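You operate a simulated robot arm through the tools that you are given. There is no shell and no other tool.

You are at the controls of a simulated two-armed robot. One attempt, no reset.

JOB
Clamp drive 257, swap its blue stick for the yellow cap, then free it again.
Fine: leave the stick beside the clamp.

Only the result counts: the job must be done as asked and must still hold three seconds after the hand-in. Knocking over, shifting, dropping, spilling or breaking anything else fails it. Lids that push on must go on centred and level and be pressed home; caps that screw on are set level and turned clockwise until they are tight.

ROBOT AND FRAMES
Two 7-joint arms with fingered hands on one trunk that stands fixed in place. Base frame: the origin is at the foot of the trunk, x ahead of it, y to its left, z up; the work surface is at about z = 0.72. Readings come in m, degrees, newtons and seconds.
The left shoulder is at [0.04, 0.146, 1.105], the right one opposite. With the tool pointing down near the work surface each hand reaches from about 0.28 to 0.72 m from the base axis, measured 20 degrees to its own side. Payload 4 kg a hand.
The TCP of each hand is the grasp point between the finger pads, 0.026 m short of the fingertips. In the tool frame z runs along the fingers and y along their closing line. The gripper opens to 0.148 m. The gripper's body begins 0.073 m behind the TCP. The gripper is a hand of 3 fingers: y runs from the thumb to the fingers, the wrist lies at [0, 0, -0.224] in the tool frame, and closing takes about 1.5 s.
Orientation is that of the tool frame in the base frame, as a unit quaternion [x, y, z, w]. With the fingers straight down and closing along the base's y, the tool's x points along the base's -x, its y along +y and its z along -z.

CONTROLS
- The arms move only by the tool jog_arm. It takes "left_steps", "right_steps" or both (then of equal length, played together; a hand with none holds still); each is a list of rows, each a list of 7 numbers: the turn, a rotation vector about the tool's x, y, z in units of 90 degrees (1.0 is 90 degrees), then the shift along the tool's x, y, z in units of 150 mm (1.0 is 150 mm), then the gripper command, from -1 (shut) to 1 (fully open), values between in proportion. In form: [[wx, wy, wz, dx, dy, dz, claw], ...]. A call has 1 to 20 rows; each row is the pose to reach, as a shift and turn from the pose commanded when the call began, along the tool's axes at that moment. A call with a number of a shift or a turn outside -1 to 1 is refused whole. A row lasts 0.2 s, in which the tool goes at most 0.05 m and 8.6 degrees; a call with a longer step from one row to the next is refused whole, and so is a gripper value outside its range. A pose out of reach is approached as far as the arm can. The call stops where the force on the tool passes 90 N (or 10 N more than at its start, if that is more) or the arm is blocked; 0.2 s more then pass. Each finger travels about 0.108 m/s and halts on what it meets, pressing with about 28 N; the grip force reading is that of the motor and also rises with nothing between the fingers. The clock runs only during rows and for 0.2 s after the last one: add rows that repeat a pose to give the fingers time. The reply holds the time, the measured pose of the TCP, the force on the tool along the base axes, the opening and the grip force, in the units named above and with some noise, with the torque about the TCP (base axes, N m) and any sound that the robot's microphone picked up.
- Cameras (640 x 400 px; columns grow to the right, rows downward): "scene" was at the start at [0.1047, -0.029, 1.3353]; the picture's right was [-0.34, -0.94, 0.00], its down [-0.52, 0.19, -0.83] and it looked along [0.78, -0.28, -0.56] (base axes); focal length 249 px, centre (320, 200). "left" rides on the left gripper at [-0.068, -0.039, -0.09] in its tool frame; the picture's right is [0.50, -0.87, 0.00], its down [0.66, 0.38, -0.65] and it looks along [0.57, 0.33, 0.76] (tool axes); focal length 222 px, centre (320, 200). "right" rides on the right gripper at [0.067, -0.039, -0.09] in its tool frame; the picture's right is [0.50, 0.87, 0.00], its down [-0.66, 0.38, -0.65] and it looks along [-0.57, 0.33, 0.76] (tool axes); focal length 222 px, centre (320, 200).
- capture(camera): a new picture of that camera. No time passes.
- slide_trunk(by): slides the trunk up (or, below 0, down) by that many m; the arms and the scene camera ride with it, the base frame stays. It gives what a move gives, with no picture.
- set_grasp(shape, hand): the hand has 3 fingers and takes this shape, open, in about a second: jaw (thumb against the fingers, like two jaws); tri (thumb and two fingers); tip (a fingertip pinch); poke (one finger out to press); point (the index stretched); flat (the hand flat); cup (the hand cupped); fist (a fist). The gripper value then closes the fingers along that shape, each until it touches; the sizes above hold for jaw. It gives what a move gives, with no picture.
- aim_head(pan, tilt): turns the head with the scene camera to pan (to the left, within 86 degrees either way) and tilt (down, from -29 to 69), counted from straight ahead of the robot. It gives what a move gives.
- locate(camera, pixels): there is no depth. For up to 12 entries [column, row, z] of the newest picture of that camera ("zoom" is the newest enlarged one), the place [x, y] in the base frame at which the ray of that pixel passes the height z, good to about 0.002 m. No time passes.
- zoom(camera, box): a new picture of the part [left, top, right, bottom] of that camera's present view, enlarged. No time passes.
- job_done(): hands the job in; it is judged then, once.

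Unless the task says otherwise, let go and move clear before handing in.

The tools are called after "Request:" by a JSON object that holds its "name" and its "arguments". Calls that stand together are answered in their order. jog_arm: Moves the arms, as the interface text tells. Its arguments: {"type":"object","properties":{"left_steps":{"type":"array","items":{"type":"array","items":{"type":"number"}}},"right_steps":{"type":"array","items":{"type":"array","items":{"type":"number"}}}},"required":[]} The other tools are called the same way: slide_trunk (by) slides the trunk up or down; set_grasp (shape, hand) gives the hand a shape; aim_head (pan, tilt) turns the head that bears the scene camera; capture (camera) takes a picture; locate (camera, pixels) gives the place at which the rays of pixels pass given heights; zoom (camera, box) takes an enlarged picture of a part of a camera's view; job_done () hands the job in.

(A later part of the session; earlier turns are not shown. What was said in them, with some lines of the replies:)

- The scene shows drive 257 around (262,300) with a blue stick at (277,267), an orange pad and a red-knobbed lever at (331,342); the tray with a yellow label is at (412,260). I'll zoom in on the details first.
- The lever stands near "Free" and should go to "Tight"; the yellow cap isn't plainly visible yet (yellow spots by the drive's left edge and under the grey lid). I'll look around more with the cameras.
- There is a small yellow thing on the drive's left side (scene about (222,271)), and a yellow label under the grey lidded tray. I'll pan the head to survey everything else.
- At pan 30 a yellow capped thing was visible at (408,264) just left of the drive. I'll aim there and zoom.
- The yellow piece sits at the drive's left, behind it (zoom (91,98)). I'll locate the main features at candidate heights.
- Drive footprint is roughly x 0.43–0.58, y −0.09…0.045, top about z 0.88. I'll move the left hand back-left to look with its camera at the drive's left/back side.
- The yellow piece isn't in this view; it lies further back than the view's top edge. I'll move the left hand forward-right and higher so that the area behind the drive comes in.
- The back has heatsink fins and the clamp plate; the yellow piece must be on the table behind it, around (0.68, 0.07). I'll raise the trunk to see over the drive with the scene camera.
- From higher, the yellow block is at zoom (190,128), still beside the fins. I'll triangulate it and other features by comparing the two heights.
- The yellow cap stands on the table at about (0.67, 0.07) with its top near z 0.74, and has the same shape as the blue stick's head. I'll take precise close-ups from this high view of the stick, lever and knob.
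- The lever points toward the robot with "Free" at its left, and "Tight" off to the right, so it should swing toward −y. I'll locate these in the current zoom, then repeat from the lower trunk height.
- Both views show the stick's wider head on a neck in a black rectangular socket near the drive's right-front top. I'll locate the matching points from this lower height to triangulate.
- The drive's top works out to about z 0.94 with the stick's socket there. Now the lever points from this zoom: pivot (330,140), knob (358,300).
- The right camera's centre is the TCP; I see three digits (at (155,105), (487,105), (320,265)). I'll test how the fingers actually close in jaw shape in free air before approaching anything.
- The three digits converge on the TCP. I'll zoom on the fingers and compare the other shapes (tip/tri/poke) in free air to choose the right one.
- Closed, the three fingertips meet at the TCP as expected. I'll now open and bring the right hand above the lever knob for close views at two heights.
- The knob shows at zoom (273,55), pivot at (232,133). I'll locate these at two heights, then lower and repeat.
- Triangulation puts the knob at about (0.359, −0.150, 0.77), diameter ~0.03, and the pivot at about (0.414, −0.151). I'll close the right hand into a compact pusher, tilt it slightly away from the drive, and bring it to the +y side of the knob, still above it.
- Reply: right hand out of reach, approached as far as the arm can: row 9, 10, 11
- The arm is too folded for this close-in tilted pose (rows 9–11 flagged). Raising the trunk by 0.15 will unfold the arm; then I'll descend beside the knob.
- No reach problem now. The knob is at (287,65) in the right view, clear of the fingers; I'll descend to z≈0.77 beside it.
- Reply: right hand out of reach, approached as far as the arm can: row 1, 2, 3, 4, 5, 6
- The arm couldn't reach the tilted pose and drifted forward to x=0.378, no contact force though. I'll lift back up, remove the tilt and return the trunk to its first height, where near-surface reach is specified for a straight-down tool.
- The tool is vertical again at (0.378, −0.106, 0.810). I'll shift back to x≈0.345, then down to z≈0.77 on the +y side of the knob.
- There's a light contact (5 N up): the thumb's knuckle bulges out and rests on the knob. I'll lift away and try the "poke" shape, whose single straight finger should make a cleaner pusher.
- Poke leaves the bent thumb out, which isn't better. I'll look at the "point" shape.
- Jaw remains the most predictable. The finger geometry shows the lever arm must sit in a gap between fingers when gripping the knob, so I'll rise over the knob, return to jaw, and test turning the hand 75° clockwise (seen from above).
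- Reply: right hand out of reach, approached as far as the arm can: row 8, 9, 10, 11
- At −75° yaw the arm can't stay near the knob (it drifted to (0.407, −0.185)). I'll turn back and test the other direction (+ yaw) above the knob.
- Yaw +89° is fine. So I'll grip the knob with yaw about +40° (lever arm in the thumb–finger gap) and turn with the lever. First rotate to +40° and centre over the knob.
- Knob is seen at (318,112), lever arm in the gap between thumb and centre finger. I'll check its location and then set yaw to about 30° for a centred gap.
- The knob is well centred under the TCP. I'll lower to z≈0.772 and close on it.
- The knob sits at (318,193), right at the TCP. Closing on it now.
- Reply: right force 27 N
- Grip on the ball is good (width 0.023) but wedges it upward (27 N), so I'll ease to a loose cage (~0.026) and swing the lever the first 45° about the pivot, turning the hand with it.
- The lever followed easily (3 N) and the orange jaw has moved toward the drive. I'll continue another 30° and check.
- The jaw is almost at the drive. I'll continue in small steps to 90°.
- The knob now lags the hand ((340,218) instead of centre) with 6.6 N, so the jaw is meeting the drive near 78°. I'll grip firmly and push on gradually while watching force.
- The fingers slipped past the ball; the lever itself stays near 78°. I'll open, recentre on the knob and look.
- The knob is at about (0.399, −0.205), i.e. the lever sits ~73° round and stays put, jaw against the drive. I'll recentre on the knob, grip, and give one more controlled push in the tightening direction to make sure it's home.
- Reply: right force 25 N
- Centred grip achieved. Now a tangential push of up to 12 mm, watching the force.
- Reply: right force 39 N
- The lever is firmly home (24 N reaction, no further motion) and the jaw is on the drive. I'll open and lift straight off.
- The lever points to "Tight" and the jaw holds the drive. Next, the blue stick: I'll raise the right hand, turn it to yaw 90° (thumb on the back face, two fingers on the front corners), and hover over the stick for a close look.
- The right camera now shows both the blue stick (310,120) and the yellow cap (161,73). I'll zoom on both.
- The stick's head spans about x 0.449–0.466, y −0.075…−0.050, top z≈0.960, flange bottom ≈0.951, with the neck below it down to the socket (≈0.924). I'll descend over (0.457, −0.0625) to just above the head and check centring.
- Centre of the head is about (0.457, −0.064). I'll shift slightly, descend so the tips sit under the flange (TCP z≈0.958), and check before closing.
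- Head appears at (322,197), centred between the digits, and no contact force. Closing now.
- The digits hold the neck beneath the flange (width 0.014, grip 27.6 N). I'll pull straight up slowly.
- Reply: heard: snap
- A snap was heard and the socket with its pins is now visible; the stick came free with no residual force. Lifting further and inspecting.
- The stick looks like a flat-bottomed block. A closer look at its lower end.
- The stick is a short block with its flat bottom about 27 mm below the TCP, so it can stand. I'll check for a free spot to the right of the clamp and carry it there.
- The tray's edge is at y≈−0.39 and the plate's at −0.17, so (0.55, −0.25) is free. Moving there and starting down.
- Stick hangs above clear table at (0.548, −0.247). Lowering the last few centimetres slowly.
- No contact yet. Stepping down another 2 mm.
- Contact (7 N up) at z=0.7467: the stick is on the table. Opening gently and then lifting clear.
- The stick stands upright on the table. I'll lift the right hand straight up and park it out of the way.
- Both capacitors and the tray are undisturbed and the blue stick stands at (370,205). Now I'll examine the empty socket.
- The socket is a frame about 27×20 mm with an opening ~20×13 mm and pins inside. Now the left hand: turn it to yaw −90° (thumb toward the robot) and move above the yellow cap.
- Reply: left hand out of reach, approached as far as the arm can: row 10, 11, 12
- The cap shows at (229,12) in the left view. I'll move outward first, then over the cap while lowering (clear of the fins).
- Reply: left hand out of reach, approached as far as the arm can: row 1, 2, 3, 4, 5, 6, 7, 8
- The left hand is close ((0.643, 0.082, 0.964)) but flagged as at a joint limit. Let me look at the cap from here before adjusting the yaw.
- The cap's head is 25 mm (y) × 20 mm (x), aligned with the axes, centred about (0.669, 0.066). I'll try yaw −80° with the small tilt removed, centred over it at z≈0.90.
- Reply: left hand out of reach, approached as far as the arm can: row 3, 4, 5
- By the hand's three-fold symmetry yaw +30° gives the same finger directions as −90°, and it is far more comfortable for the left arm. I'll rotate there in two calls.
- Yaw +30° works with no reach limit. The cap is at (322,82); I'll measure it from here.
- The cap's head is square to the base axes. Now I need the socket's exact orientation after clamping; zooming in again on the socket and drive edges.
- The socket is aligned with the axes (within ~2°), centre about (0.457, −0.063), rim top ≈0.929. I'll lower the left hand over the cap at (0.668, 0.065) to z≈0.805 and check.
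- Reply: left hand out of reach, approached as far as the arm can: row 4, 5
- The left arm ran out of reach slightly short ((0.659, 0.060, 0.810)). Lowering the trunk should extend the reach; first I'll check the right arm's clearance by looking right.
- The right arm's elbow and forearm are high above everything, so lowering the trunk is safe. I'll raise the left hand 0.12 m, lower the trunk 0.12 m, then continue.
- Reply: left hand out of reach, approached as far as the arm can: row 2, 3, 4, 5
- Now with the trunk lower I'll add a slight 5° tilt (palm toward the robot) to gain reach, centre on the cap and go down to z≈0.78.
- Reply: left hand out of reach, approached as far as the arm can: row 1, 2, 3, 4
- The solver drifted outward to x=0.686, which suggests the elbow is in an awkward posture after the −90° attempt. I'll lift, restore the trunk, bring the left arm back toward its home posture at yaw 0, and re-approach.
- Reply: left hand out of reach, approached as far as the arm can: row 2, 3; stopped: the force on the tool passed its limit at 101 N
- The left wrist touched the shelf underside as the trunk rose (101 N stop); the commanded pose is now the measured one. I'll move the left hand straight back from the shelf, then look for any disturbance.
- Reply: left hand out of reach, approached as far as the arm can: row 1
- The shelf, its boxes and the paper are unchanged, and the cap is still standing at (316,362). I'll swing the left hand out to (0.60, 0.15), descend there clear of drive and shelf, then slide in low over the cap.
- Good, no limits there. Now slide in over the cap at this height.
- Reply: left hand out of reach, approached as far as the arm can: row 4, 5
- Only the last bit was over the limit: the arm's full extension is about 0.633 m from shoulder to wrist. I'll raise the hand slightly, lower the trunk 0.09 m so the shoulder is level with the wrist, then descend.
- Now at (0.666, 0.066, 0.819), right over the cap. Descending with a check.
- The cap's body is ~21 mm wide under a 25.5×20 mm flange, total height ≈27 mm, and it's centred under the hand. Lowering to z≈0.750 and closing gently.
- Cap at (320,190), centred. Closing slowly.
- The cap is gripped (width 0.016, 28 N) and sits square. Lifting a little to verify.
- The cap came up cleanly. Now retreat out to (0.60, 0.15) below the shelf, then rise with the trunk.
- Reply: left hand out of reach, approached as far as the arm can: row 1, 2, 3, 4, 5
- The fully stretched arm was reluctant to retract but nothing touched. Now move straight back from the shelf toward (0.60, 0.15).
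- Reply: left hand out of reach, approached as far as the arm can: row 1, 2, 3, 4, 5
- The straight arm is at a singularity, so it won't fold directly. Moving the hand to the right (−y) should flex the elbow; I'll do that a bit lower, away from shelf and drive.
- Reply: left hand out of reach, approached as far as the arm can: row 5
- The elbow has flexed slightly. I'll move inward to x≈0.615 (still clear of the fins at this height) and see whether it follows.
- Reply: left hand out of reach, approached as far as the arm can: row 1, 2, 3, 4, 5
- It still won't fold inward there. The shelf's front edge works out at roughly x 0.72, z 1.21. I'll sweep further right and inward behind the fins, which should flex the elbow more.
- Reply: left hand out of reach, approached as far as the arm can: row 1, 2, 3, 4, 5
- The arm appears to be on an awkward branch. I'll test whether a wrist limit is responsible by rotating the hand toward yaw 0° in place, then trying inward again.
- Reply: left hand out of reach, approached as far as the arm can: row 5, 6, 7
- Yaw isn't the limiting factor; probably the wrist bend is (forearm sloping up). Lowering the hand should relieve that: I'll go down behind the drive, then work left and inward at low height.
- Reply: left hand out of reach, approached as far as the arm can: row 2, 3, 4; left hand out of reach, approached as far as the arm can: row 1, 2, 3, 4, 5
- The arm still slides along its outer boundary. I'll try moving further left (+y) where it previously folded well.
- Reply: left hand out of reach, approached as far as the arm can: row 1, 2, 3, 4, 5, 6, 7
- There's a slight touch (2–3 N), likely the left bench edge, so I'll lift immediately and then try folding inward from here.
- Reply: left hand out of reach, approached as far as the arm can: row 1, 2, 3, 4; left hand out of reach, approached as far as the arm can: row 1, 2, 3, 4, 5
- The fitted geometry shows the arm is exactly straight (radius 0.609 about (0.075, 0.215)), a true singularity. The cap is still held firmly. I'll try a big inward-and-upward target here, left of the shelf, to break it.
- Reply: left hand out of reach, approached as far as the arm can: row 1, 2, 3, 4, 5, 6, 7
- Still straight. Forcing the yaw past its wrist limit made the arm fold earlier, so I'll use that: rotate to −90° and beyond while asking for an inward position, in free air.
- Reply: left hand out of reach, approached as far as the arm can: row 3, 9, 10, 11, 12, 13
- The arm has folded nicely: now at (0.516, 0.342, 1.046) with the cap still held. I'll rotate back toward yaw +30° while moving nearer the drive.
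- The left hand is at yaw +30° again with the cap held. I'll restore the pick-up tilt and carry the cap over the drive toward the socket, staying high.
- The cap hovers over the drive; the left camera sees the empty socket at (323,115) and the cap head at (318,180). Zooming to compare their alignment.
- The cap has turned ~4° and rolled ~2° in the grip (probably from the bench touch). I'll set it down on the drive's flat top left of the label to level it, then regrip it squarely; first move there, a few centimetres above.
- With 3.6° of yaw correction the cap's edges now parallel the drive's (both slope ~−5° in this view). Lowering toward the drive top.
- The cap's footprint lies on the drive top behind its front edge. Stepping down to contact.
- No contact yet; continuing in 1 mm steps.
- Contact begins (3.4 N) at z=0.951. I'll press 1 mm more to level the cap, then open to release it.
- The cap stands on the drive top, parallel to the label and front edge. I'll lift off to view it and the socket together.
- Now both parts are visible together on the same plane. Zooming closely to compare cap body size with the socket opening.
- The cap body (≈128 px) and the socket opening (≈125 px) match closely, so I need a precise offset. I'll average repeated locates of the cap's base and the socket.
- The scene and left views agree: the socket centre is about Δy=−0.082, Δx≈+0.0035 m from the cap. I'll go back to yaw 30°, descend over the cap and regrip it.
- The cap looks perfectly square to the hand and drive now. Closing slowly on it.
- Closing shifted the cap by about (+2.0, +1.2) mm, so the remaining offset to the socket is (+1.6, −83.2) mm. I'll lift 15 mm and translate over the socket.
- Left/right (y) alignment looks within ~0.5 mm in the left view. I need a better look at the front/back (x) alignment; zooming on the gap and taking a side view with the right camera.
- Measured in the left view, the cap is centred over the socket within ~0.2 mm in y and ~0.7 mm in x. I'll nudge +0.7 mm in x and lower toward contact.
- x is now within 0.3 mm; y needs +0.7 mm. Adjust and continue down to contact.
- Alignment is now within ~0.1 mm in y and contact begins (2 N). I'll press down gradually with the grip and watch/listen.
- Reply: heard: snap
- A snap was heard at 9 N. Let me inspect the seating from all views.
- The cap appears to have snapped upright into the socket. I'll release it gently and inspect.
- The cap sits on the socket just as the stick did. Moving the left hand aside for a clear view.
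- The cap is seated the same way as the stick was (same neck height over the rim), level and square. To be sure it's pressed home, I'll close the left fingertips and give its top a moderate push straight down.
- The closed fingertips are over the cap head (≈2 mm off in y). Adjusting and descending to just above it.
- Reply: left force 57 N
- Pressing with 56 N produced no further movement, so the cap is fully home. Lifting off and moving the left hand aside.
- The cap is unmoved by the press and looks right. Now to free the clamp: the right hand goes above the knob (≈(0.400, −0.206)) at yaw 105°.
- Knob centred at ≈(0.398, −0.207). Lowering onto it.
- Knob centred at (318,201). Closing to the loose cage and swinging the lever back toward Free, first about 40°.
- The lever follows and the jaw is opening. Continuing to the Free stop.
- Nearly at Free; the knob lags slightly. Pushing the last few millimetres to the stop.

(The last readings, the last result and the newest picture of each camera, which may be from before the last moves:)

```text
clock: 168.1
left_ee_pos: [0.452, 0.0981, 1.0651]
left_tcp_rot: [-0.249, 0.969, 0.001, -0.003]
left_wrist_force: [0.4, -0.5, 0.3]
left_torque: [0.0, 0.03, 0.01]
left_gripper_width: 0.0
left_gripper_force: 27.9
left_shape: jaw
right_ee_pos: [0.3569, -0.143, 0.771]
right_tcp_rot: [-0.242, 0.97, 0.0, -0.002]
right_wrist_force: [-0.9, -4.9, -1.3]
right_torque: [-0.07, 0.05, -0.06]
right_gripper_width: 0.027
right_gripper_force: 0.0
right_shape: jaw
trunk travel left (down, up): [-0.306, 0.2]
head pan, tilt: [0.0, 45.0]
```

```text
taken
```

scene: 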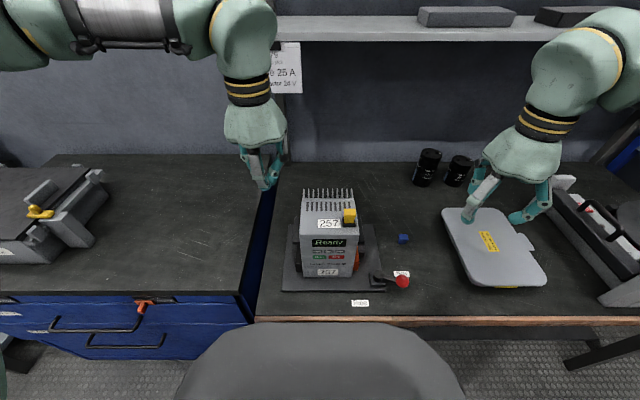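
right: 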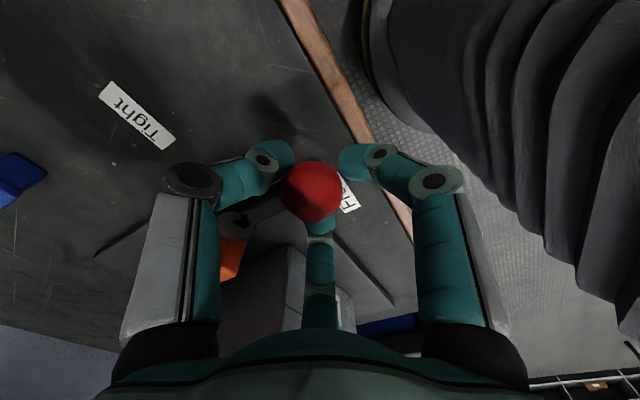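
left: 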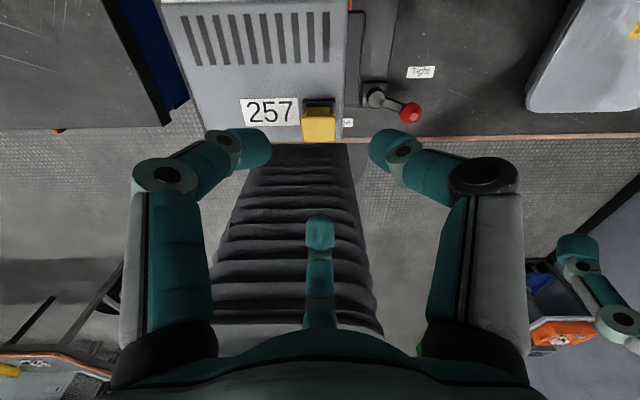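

Request:
{"name": "jog_arm", "arguments": {"right_steps": [[0, 0, 0, -0.013, 0.023, 0, -0.65], [0, 0, 0, -0.013, 0.023, 0, -0.65]]}}

Request:
{"name": "zoom", "arguments": {"camera": "right", "box": [200, 120, 440, 290]}}

```text
clock: 168.7
left_ee_pos: [0.4525, 0.0963, 1.065]
left_tcp_rot: [-0.25, 0.968, 0.002, -0.003]
left_wrist_force: [0.9, -0.8, 0.7]
left_torque: [-0.05, 0.02, -0.01]
left_gripper_width: 0.0
left_gripper_force: 28.3
left_shape: jaw
right_ee_pos: [0.358, -0.14, 0.7736]
right_tcp_rot: [-0.241, 0.97, 0.001, -0.001]
right_wrist_force: [1.7, -7.1, -2.7]
right_torque: [-0.05, -0.01, 0.01]
right_gripper_width: 0.0277
right_gripper_force: 0.1
right_shape: jaw
trunk travel left (down, up): [-0.306, 0.2]
head pan, tilt: [0.0, 45.0]
```

```text
2.35 times, centred on (320, 205) of right
```

zoom: 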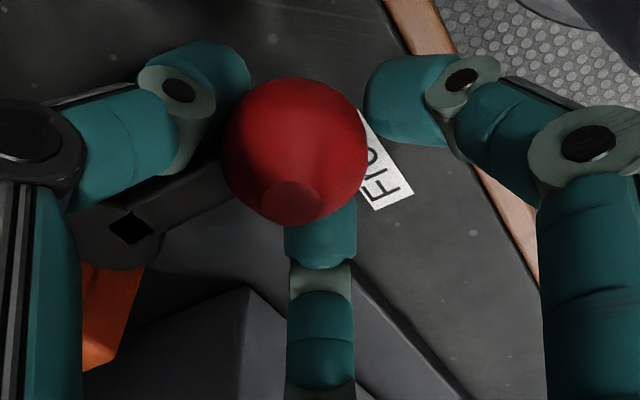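

The force rises to 7 N with the knob no longer following, so the lever is at its Free stop. Opening and lifting off.

Request:
{"name": "jog_arm", "arguments": {"right_steps": [[0, 0, 0, 0.015, -0.025, 0, -0.6], [0, 0, 0, 0.015, -0.025, 0, -0.3], [0, 0, 0, 0.015, -0.025, 0, 0], [0, 0, 0, 0.015, -0.025, 0, 0], [0, 0, 0, 0.015, -0.025, -0.15, 0], [0, 0, 0, 0.015, -0.025, -0.4, 0], [0, 0, 0, 0.015, -0.025, -0.7, 0], [0, 0, 0, 0.015, -0.025, -0.98, 0], [0, 0, 0, 0.015, -0.025, -0.98, 0]]}}

Request:
{"name": "capture", "arguments": {"camera": "right"}}

Request:
{"name": "zoom", "arguments": {"camera": "scene", "box": [270, 180, 430, 310]}}

```text
clock: 170.7
left_ee_pos: [0.4525, 0.097, 1.0641]
left_tcp_rot: [-0.249, 0.969, 0.001, -0.004]
left_wrist_force: [-0.7, 0.8, -0.2]
left_torque: [0.02, 0.0, 0.01]
left_gripper_width: 0.0
left_gripper_force: 28.3
left_shape: jaw
right_ee_pos: [0.3571, -0.1431, 0.9183]
right_tcp_rot: [-0.244, 0.97, 0.001, -0.003]
right_wrist_force: [0.2, -0.3, -0.3]
right_torque: [-0.01, -0.02, -0.03]
right_gripper_width: 0.0735
right_gripper_force: 0.0
right_shape: jaw
trunk travel left (down, up): [-0.306, 0.2]
head pan, tilt: [0.0, 45.0]
```

```text
taken
```

right: 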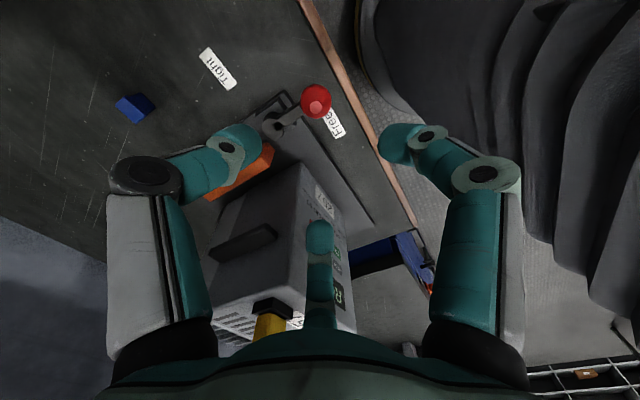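

```text
3.08 times, centred on (350, 245) of scene
```

zoom: 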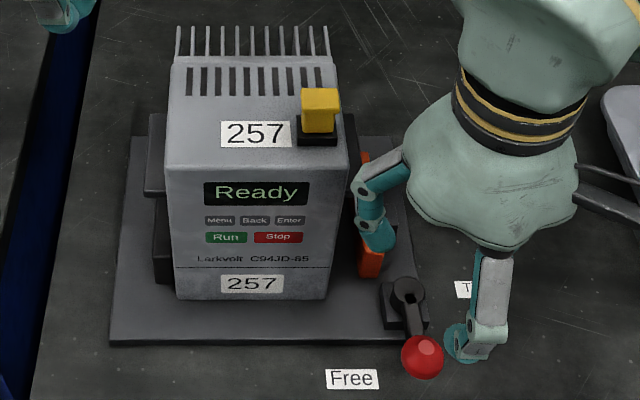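

Lever back at Free, jaw open. Moving both hands clear and taking a final look.

Request:
{"name": "jog_arm", "arguments": {"right_steps": [[0, 0, 0, 0, 0, -0.15, 0], [0, 0, 0, 0.09, -0.17, -0.3, 0], [0, 0, 0, 0.18, -0.35, -0.45, 0], [0, 0, 0, 0.28, -0.53, -0.58, 0], [0, 0, 0, 0.376, -0.704, -0.67, 0], [0, 0, 0, 0.376, -0.704, -0.67, 0]], "left_steps": [[0, 0, 0, -0.06, 0.11, -0.05, -1], [0, 0, 0, -0.12, 0.22, -0.1, -1], [0, 0, 0, -0.18, 0.33, -0.16, -1], [0, 0, 0, -0.25, 0.46, -0.22, -1], [0, 0, 0, -0.32, 0.585, -0.27, -1], [0, 0, 0, -0.32, 0.585, -0.27, -1]]}}

Request:
{"name": "capture", "arguments": {"camera": "scene"}}

Request:
{"name": "zoom", "arguments": {"camera": "scene", "box": [270, 180, 430, 310]}}

Request:
{"name": "zoom", "arguments": {"camera": "scene", "box": [330, 195, 370, 230]}}

```text
clock: 172.1
left_ee_pos: [0.4523, 0.1967, 1.1065]
left_tcp_rot: [-0.248, 0.969, 0.001, -0.002]
left_wrist_force: [0.0, -0.3, -0.3]
left_torque: [-0.02, 0.0, 0.0]
left_gripper_width: 0.0
left_gripper_force: 28.2
left_shape: jaw
right_ee_pos: [0.3584, -0.2623, 1.0189]
right_tcp_rot: [-0.244, 0.97, 0.0, -0.003]
right_wrist_force: [0.1, -0.5, -0.4]
right_torque: [-0.03, 0.01, 0.0]
right_gripper_width: 0.0732
right_gripper_force: 0.1
right_shape: jaw
trunk travel left (down, up): [-0.306, 0.2]
head pan, tilt: [0.0, 45.0]
```

```text
taken
```

scene: 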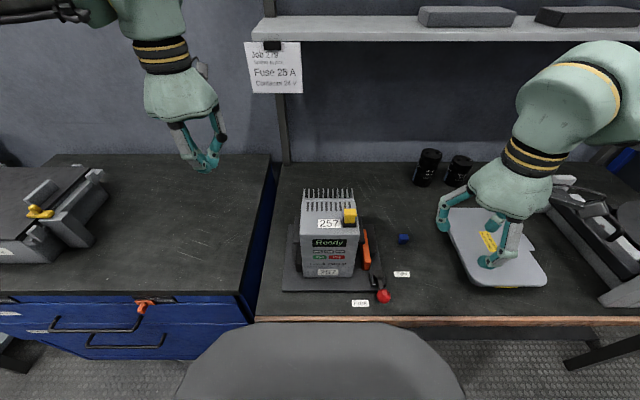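

```text
3.08 times, centred on (350, 245) of scene
```

zoom: 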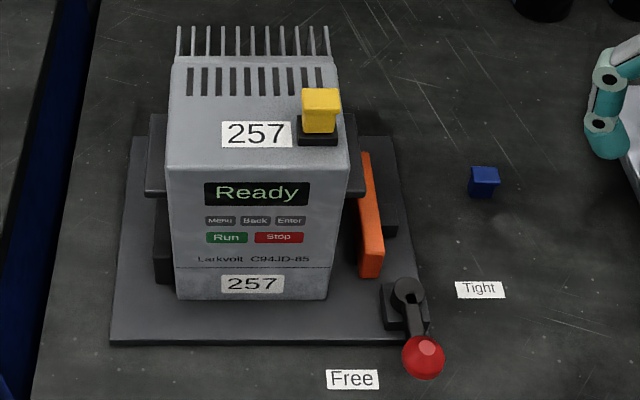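

```text
11.43 times, centred on (350, 212) of scene
```

zoom: 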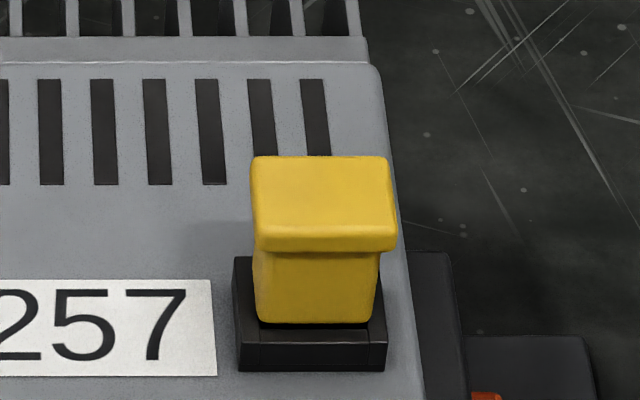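

Final state: the yellow cap sits level in drive 257's socket, the lever points to Free with the orange jaw clear, and the blue stick stands on the table beside the clamp. Everything else looks undisturbed and both hands are clear, so I'm handing in.

Request:
{"name": "job_done", "arguments": {}}

```text
The job is handed in.
```

I've handed the job in. Drive 257 was clamped, its blue stick was swapped for the yellow cap, and the clamp is back at Free. No verdict has come back yet.

- **Cap:** It snapped into the socket level and centred. A 56 N push on top moved it no further, so it is home.
- **Stick:** It came out with a snap and stands upright on the table to the right of the clamp.
- **Clamp:** The lever was pushed to a firm stop at Tight while the parts were swapped, then turned back to its Free stop. The orange jaw is clear of the drive.

Three things happened along the way:

- **Shelf:** The left arm touched the underside of the shelf and stopped at 101 N. The shelf, the boxes on it and the hanging sheet looked unchanged afterwards.
- **Bench:** The left hand, carrying the cap, brushed something with 2–3 N, probably the left bench. The cap turned slightly in the grip.
- **Regrip:** I set the cap down on top of the drive to straighten it, then gripped it again before fitting it.

In the last picture everything else looked undisturbed, and both hands are clear.
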